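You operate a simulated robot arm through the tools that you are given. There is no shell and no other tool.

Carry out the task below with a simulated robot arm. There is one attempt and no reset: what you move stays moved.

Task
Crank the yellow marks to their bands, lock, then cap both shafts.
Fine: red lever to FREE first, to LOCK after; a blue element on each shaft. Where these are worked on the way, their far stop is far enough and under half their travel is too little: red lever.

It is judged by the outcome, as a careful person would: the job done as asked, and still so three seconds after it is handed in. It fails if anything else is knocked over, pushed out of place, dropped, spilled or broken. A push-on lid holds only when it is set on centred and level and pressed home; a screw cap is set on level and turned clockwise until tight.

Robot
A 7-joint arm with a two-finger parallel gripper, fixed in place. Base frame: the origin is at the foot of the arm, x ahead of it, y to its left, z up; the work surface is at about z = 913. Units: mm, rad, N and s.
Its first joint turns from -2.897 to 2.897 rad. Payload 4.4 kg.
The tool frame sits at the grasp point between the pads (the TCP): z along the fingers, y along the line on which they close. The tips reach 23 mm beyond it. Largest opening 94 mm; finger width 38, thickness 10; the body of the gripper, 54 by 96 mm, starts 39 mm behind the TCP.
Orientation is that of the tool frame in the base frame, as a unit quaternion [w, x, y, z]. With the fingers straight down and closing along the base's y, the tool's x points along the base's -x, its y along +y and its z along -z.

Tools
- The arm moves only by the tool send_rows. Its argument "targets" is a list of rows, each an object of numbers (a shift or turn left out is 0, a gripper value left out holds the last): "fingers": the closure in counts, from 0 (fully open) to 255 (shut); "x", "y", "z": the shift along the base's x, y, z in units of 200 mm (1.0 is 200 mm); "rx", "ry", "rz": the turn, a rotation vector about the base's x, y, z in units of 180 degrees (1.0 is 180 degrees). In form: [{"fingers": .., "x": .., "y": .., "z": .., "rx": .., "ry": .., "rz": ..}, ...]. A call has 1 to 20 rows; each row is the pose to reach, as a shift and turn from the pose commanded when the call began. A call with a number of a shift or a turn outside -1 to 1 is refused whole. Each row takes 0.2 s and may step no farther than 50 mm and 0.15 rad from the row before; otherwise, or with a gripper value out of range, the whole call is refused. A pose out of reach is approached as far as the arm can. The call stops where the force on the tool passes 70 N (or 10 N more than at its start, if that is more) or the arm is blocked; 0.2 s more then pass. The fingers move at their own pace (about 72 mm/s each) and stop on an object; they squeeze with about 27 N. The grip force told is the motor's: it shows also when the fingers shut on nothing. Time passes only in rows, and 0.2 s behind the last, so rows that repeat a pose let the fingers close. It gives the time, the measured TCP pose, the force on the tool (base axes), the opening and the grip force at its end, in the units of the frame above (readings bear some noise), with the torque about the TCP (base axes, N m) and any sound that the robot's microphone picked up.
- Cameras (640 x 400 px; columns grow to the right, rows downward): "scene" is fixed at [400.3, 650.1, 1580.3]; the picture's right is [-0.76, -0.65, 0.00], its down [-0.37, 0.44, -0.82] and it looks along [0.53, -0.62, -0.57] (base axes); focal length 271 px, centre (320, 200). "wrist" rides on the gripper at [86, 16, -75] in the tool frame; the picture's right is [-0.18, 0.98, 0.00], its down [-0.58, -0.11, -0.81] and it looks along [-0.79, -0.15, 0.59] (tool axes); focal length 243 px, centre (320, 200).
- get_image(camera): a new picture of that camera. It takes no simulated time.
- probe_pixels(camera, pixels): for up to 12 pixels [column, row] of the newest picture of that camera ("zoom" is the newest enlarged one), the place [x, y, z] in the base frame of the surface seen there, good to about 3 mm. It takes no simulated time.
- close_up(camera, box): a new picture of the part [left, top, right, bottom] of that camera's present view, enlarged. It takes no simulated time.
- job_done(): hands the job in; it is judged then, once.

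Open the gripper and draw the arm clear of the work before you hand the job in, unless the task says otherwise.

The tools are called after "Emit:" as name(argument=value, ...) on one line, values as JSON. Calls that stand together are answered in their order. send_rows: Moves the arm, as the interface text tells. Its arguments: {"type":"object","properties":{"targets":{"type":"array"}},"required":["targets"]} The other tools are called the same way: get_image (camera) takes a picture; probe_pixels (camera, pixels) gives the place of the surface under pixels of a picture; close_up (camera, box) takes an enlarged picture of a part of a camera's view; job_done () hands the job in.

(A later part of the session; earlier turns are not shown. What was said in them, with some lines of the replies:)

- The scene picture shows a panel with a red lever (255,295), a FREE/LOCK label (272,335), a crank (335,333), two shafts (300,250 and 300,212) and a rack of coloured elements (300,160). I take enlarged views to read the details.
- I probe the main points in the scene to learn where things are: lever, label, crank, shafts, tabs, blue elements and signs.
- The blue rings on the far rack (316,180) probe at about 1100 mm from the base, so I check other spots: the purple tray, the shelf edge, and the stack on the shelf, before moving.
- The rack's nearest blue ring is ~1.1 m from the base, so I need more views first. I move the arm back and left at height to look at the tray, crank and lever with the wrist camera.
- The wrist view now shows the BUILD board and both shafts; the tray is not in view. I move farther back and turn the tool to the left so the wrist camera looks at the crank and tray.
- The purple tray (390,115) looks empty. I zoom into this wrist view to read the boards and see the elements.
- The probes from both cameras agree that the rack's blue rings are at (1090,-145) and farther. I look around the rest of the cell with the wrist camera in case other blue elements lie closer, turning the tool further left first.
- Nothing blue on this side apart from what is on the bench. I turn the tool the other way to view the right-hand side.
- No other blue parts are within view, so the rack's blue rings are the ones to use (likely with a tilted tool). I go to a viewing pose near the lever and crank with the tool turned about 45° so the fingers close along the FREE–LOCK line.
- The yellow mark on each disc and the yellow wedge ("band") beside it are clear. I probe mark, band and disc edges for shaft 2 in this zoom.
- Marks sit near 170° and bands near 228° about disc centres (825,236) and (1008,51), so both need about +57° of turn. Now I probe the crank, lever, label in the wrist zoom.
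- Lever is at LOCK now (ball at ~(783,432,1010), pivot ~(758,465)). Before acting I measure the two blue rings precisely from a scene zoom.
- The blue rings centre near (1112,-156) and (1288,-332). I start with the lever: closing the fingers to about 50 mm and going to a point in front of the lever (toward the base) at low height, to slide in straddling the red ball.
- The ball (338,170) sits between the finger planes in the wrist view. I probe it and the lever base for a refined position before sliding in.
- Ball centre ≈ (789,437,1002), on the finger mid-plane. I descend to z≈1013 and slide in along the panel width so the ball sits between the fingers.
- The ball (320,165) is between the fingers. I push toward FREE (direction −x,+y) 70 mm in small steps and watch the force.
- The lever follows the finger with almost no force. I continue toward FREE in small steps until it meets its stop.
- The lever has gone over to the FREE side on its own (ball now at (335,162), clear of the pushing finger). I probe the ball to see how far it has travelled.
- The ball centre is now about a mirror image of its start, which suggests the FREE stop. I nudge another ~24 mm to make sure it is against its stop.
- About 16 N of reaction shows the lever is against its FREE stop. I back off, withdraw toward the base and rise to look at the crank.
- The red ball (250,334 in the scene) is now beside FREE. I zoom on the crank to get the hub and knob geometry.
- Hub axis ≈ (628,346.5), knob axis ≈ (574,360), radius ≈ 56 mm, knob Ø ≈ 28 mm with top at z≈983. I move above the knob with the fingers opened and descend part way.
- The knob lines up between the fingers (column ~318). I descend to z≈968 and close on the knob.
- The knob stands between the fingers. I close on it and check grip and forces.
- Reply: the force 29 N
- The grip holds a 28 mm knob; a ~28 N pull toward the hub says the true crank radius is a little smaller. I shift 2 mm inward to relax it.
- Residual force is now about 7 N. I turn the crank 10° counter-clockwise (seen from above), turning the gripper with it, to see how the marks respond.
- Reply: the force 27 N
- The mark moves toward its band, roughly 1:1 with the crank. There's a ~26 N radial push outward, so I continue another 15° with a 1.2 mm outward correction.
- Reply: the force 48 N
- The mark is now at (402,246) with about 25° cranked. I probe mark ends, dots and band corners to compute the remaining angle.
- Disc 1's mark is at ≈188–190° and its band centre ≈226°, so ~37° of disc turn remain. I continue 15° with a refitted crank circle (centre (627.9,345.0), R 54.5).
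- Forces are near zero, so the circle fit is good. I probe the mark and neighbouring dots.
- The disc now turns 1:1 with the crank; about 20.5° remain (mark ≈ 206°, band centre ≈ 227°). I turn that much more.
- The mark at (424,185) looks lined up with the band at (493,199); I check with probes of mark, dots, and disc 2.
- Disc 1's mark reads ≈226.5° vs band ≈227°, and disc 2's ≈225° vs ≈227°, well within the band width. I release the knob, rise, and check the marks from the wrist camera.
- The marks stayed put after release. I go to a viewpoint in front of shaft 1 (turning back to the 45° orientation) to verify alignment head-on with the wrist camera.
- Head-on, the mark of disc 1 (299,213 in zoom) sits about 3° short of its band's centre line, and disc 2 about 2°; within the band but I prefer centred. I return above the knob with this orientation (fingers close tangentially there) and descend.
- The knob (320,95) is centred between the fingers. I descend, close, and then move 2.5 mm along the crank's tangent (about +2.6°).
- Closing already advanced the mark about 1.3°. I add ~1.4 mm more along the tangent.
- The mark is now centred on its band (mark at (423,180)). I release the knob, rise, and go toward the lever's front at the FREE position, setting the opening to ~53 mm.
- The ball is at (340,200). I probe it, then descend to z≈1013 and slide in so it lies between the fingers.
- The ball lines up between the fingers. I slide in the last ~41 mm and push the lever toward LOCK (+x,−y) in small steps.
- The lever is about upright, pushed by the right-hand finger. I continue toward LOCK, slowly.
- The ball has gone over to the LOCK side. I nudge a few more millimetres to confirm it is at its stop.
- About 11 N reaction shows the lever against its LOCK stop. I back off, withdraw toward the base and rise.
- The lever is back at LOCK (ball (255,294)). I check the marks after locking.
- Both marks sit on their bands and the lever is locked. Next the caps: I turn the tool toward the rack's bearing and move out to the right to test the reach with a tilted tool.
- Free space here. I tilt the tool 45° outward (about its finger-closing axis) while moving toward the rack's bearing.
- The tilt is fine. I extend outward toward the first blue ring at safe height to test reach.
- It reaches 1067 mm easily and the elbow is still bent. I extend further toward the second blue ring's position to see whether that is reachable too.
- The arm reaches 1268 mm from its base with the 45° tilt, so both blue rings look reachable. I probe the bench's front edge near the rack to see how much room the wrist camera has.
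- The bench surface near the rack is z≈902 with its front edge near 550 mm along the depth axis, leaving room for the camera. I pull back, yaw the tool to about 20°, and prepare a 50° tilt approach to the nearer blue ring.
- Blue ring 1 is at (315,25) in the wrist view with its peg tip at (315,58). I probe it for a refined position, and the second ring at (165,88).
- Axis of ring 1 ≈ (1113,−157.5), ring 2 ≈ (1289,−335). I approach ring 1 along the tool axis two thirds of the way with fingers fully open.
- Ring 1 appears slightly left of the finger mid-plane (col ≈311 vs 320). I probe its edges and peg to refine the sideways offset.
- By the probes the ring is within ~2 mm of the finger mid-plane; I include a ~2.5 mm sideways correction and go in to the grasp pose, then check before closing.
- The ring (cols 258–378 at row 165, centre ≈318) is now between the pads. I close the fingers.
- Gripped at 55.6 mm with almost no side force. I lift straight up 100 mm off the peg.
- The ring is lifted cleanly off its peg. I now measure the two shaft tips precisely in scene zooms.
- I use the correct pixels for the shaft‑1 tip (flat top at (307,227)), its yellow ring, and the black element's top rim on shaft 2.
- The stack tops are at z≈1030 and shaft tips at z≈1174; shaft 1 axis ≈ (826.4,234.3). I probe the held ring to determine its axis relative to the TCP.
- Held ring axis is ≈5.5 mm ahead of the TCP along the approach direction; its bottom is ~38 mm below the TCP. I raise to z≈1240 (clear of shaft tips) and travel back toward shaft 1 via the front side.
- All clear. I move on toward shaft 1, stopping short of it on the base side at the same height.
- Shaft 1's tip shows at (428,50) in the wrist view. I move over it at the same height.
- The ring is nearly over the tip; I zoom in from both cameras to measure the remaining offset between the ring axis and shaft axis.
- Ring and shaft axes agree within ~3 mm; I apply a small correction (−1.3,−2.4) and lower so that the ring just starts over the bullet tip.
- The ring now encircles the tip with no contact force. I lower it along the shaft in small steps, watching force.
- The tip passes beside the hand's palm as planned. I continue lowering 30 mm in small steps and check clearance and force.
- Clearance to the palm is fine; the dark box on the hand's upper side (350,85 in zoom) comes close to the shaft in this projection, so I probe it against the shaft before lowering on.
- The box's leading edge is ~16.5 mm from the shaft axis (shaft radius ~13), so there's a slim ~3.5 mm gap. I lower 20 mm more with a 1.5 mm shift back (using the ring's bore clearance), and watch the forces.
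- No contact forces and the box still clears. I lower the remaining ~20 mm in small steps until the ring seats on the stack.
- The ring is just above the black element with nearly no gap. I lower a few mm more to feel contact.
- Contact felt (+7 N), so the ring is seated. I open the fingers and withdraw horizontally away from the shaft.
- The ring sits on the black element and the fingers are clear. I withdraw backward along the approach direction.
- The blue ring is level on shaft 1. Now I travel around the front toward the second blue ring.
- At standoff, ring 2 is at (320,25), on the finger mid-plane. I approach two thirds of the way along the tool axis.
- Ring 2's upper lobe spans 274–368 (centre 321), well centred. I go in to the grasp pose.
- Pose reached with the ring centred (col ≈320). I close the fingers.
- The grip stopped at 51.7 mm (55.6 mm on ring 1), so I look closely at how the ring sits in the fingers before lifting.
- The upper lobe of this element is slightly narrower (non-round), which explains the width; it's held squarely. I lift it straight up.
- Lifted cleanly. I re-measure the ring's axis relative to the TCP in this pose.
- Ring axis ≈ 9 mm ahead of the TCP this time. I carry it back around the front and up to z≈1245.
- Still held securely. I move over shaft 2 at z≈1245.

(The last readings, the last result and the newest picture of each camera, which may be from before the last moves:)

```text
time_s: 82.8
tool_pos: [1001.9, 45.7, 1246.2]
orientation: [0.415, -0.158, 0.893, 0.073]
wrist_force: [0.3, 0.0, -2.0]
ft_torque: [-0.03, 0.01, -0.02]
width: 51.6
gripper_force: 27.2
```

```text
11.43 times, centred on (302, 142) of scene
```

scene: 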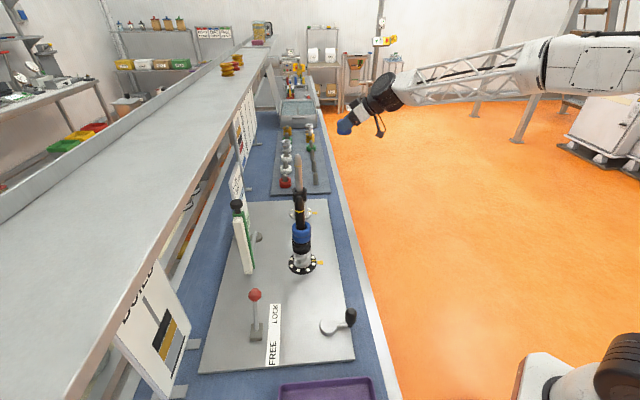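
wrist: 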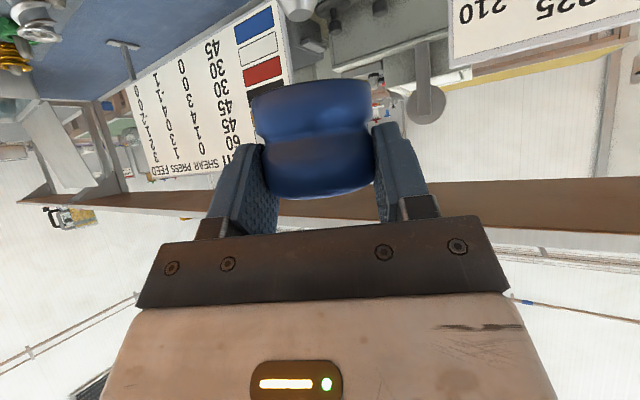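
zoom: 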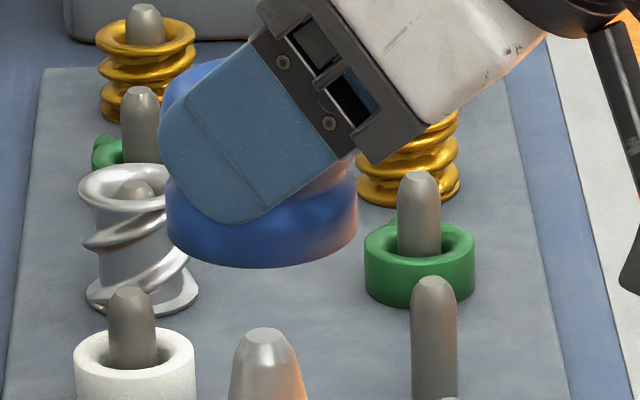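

Alignment from both cameras is within ~1.5 mm. I apply (+0.8,+0.6) and lower until the ring just encloses the tip.

Emit:
send_rows(targets=[{"x": 0.004, "y": 0.003, "z": -0.05}, {"x": 0.004, "y": 0.003, "z": -0.1}, {"x": 0.004, "y": 0.003, "z": -0.15}, {"x": 0.004, "y": 0.003, "z": -0.2}, {"x": 0.004, "y": 0.003, "z": -0.225}])

Emit:
close_up(camera="scene", box=[280, 135, 325, 170])

Emit:
get_image(camera="wrist")

```text
time_s: 84.0
tool_pos: [1003.1, 45.7, 1201.3]
orientation: [0.416, -0.158, 0.893, 0.074]
wrist_force: [0.4, -0.1, -1.8]
ft_torque: [-0.02, 0.03, 0.01]
width: 51.5
gripper_force: 27.0
```

```text
11.43 times, centred on (302, 152) of scene
```

zoom: 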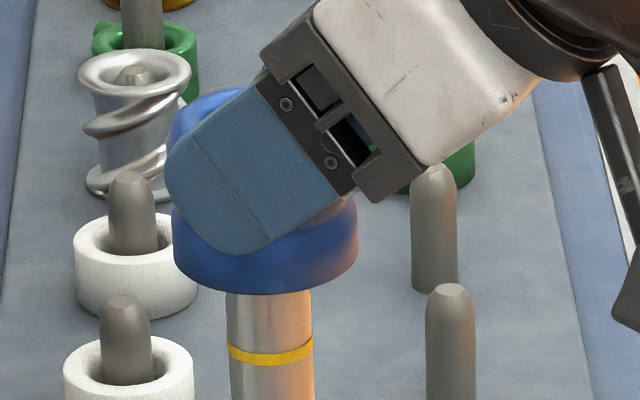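

```text
taken
```

wrist: 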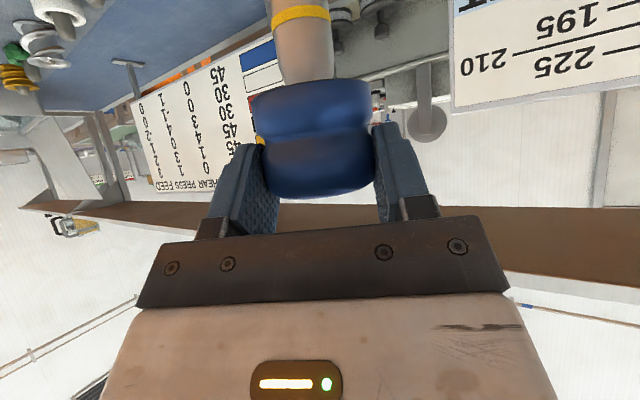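

The ring encircles the tip without contact. I lower along the shaft in small steps.

Emit:
send_rows(targets=[{"x": 0.001, "y": -0.003, "z": -0.05}, {"x": 0.001, "y": -0.003, "z": -0.1}, {"x": 0.001, "y": -0.003, "z": -0.15}, {"x": 0.001, "y": -0.003, "z": -0.2}, {"x": 0.001, "y": -0.003, "z": -0.25}, {"x": 0.001, "y": -0.003, "z": -0.3}, {"x": 0.001, "y": -0.003, "z": -0.35}, {"x": 0.001, "y": -0.003, "z": -0.4}, {"x": 0.001, "y": -0.003, "z": -0.45}])

Emit:
close_up(camera="scene", box=[275, 140, 335, 195])

Emit:
get_image(camera="wrist")

```text
time_s: 86.0
tool_pos: [1001.6, 44.9, 1110.5]
orientation: [0.416, -0.157, 0.893, 0.073]
wrist_force: [-0.9, -0.3, -1.7]
ft_torque: [0.0, 0.0, 0.0]
width: 51.5
gripper_force: 27.2
```

```text
7.27 times, centred on (305, 168) of scene
```

zoom: 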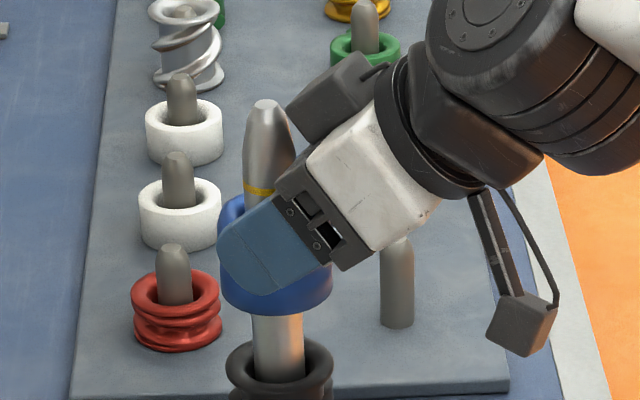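

```text
taken
```

wrist: 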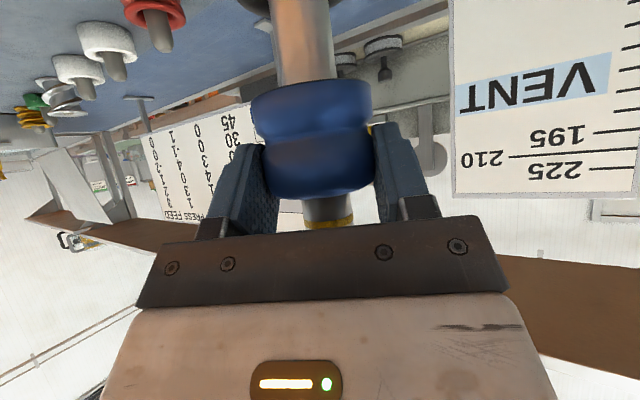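

Clear of the hand's box and no contact. I continue lowering, slowing near the stack.

Emit:
send_rows(targets=[{"z": -0.04}, {"z": -0.08}, {"z": -0.12}, {"z": -0.155}, {"z": -0.18}, {"z": -0.195}])

Emit:
close_up(camera="scene", box=[275, 150, 335, 205])

Emit:
get_image(camera="wrist")

```text
time_s: 87.4
tool_pos: [1002.5, 45.7, 1070.9]
orientation: [0.416, -0.157, 0.893, 0.073]
wrist_force: [0.3, -0.9, -2.9]
ft_torque: [-0.03, -0.01, 0.01]
width: 51.6
gripper_force: 27.4
```

```text
7.27 times, centred on (305, 178) of scene
```

zoom: 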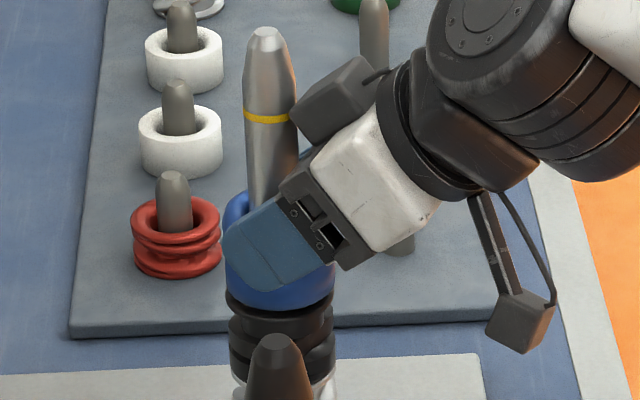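

```text
taken
```

wrist: 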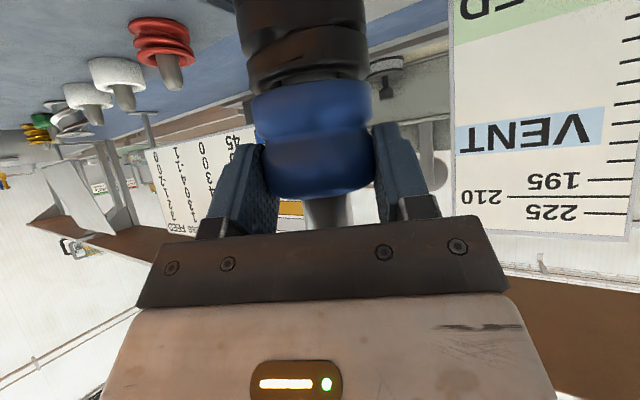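

Almost seated. I lower the last few millimetres to feel contact.

Emit:
send_rows(targets=[{"z": -0.01}, {"z": -0.02}, {"z": -0.026}, {"z": -0.026}])

```text
time_s: 88.4
tool_pos: [1001.9, 46.8, 1068.0]
orientation: [0.416, -0.157, 0.893, 0.073]
wrist_force: [-0.6, 0.6, 3.6]
ft_torque: [0.1, 0.14, 0.0]
width: 51.6
gripper_force: 27.1
```

Contact felt (about +6 N change), so the ring is seated. I open the fingers.

Emit:
send_rows(targets=[{"fingers": 150}, {"fingers": 80}, {"fingers": 0}, {"fingers": 0}, {"fingers": 0}])

Emit:
get_image(camera="wrist")

Emit:
close_up(camera="scene", box=[275, 150, 335, 205])

```text
time_s: 89.6
tool_pos: [1002.9, 46.7, 1067.3]
orientation: [0.417, -0.158, 0.892, 0.074]
wrist_force: [0.0, 0.5, 0.3]
ft_torque: [0.01, 0.04, 0.02]
width: 93.8
gripper_force: 0.1
```

```text
taken
```

wrist: 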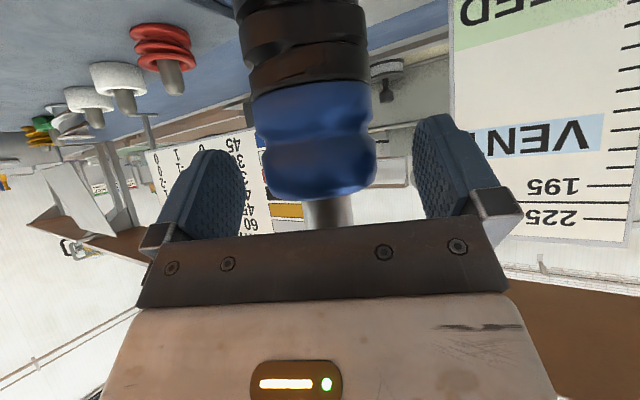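

```text
7.27 times, centred on (305, 178) of scene
```

zoom: 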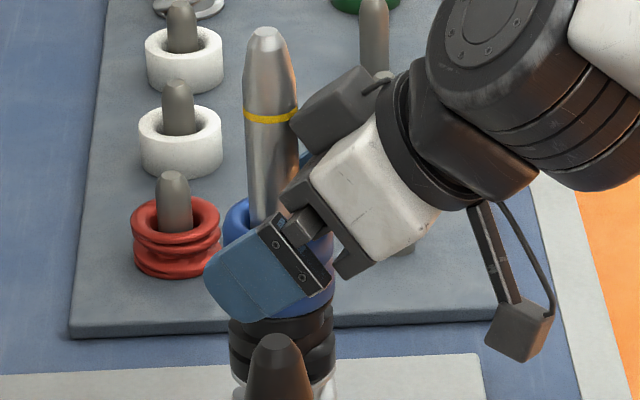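

The ring rests on the black element and the fingers are open around it. I withdraw straight back along the approach direction and rise clear.

Emit:
send_rows(targets=[{"x": -0.1, "y": -0.036}, {"x": -0.25, "y": -0.091}, {"x": -0.43, "y": -0.157}, {"x": -0.61, "y": -0.222}, {"x": -0.75, "y": -0.3, "z": 0.15}, {"x": -0.85, "y": -0.4, "z": 0.35}, {"x": -0.95, "y": -0.5, "z": 0.55}, {"x": -1.0, "y": -0.6, "z": 0.75}])

Emit:
get_image(camera="scene")

Emit:
close_up(camera="scene", box=[265, 140, 345, 280])

Emit:
get_image(camera="wrist")

```text
time_s: 91.4
tool_pos: [801.8, -71.8, 1217.2]
orientation: [0.415, -0.158, 0.893, 0.073]
wrist_force: [-0.1, -0.3, -1.5]
ft_torque: [0.02, -0.04, 0.0]
width: 94.1
gripper_force: 0.0
```

```text
taken
```

scene: 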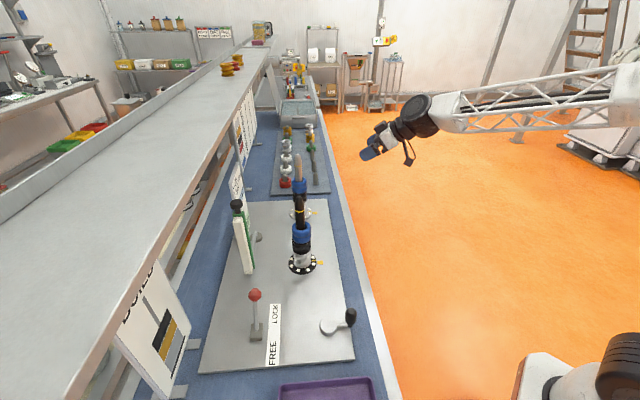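

```text
2.86 times, centred on (305, 210) of scene
```

zoom: 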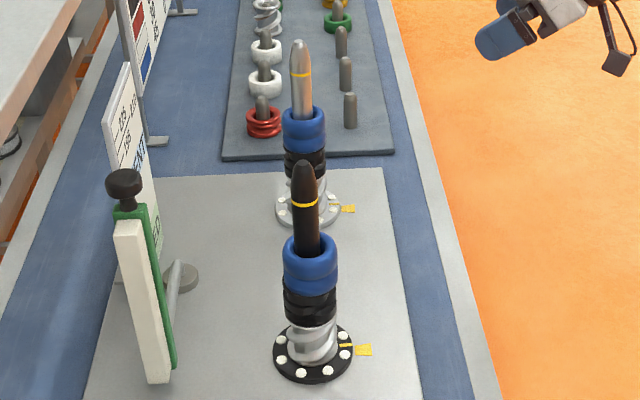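

```text
taken
```

wrist: 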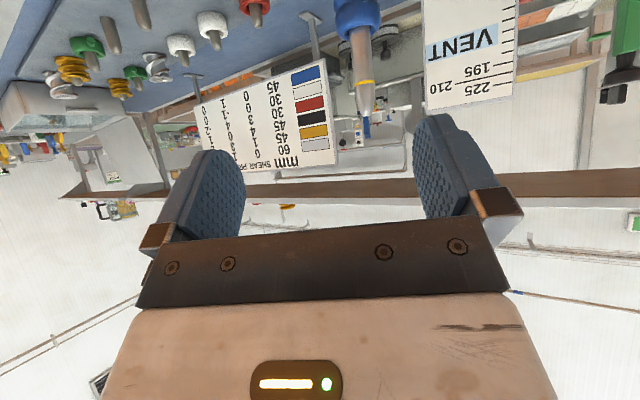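

Both shafts carry a blue ring. I check the details: marks on bands, ring seating and lever.

Emit:
close_up(camera="scene", box=[280, 180, 325, 215])

Emit:
close_up(camera="scene", box=[275, 220, 335, 280])

Emit:
close_up(camera="scene", box=[230, 275, 370, 370])

Emit:
close_up(camera="scene", box=[280, 195, 330, 230])

```text
11.43 times, centred on (302, 198) of scene
```

zoom: 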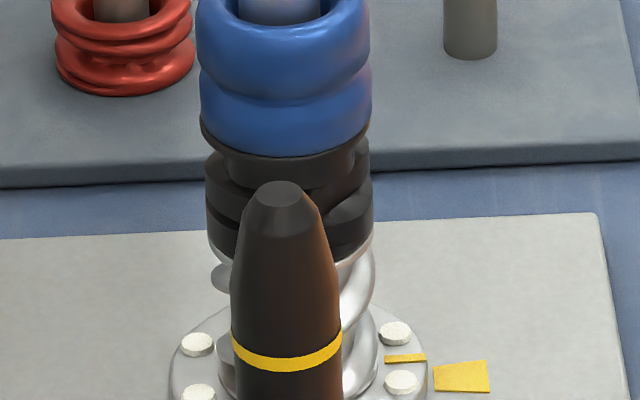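

```text
6.67 times, centred on (305, 250) of scene
```

zoom: 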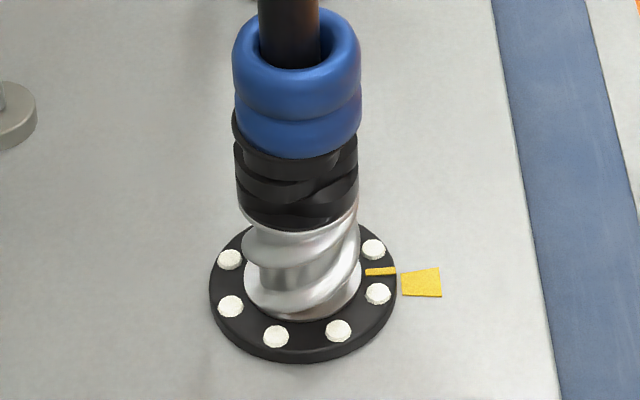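

```text
4.21 times, centred on (300, 322) of scene
```

zoom: 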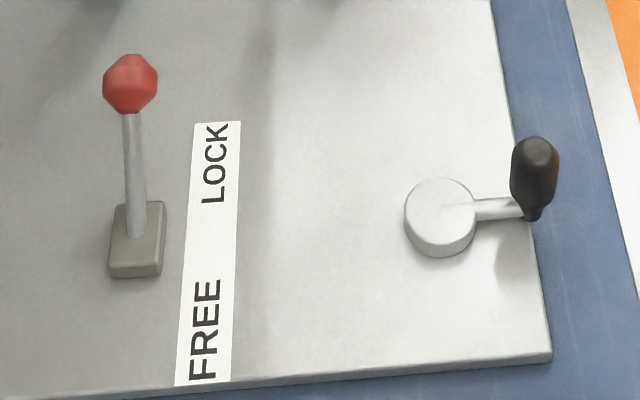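

```text
11.43 times, centred on (305, 212) of scene
```

zoom: 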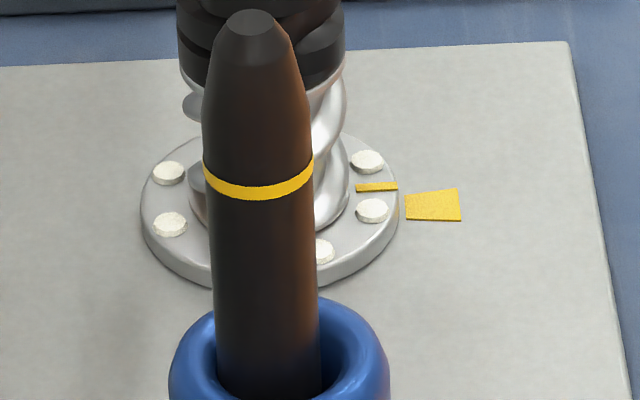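

Marks are on the bands, the lever is at LOCK and the rings look level. I verify seating height by probing the ring tops (expected z≈1075 = 1030 + 45).

Emit:
probe_pixels(camera="zoom", pixels=[[200, 335], [360, 340], [345, 320], [190, 360], [375, 375]])

Emit:
close_up(camera="scene", box=[280, 170, 325, 205])

Emit:
probe_pixels(camera="zoom", pixels=[[215, 120], [355, 120], [283, 165], [230, 100], [340, 100], [283, 245], [283, 205]])

```text
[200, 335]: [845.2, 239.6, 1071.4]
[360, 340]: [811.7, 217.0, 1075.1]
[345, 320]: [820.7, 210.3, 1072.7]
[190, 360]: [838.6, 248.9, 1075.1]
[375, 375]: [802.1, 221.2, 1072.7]
```

```text
11.43 times, centred on (302, 188) of scene
```

zoom: 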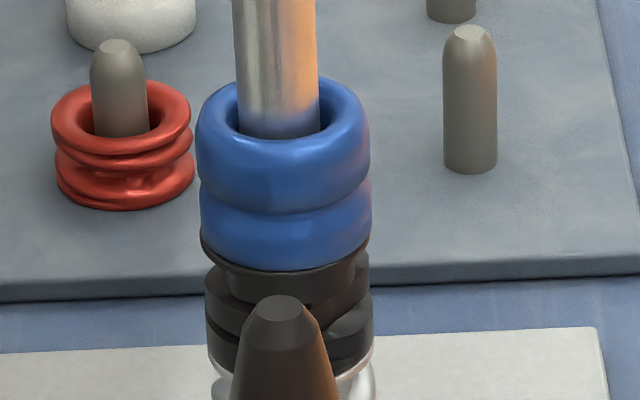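

```text
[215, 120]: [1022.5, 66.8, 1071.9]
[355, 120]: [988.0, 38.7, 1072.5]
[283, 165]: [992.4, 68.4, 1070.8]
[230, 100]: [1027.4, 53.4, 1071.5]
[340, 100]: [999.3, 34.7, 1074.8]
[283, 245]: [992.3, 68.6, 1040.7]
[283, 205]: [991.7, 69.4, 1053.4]
```

Ring tops read z≈1071–1075 all around on both shafts: seated and level. I draw the arm further back, clear of the bench, before handing in.

Emit:
send_rows(targets=[{"fingers": 0, "x": -0.15, "y": -0.1, "z": 0.08}, {"x": -0.3, "y": -0.2, "z": 0.16}, {"x": -0.45, "y": -0.3, "z": 0.24}, {"x": -0.6, "y": -0.4, "z": 0.32}, {"x": -0.75, "y": -0.5, "z": 0.4}, {"x": -0.75, "y": -0.5, "z": 0.4}])

Emit:
get_image(camera="scene")

```text
time_s: 92.8
tool_pos: [651.9, -174.0, 1298.9]
orientation: [0.416, -0.157, 0.893, 0.073]
wrist_force: [1.2, -0.3, -0.1]
ft_torque: [-0.02, -0.04, 0.02]
width: 93.9
gripper_force: 0.1
```

```text
taken
```

scene: 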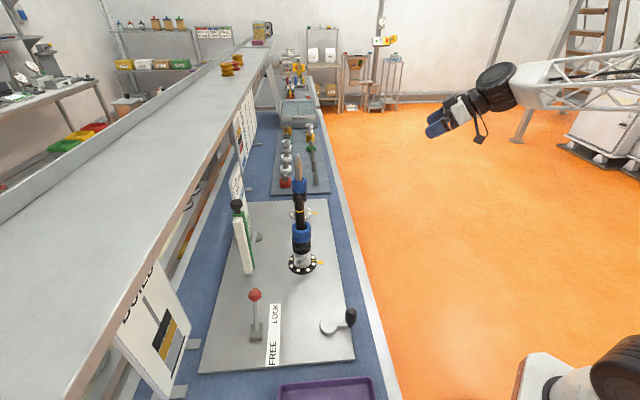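

The arm is clear with an open gripper. The lever is at LOCK (255,294), the marks are on their bands, and both shafts carry a blue ring, at (301,233) and (300,186). I hand the job in.

Emit:
job_done()

```text
The job is handed in.
```

I did the job in the order you asked and handed it in; I have not seen the verdict.

- **Lever:** I moved the red lever to FREE, pushing it against its stop. After cranking I moved it back to LOCK, again against its stop.
- **Marks:** Both yellow marks sit on their bands. The first cranking left them about 2–3° short of centre, so I turned a little further before locking. They stayed in place after locking and after the caps went on.
- **Caps:** I took both blue elements from the rack and lowered one onto each shaft until it rested on the black element. The tops measured 1070–1075 mm all around, close to the 1075 mm expected, so both are seated and level. The one on the nearer shaft sits about 2 mm off the shaft's centre, within the play of its bore.

Nothing else was knocked, moved or dropped that I could see. The gripper is open and the arm is clear of the bench.
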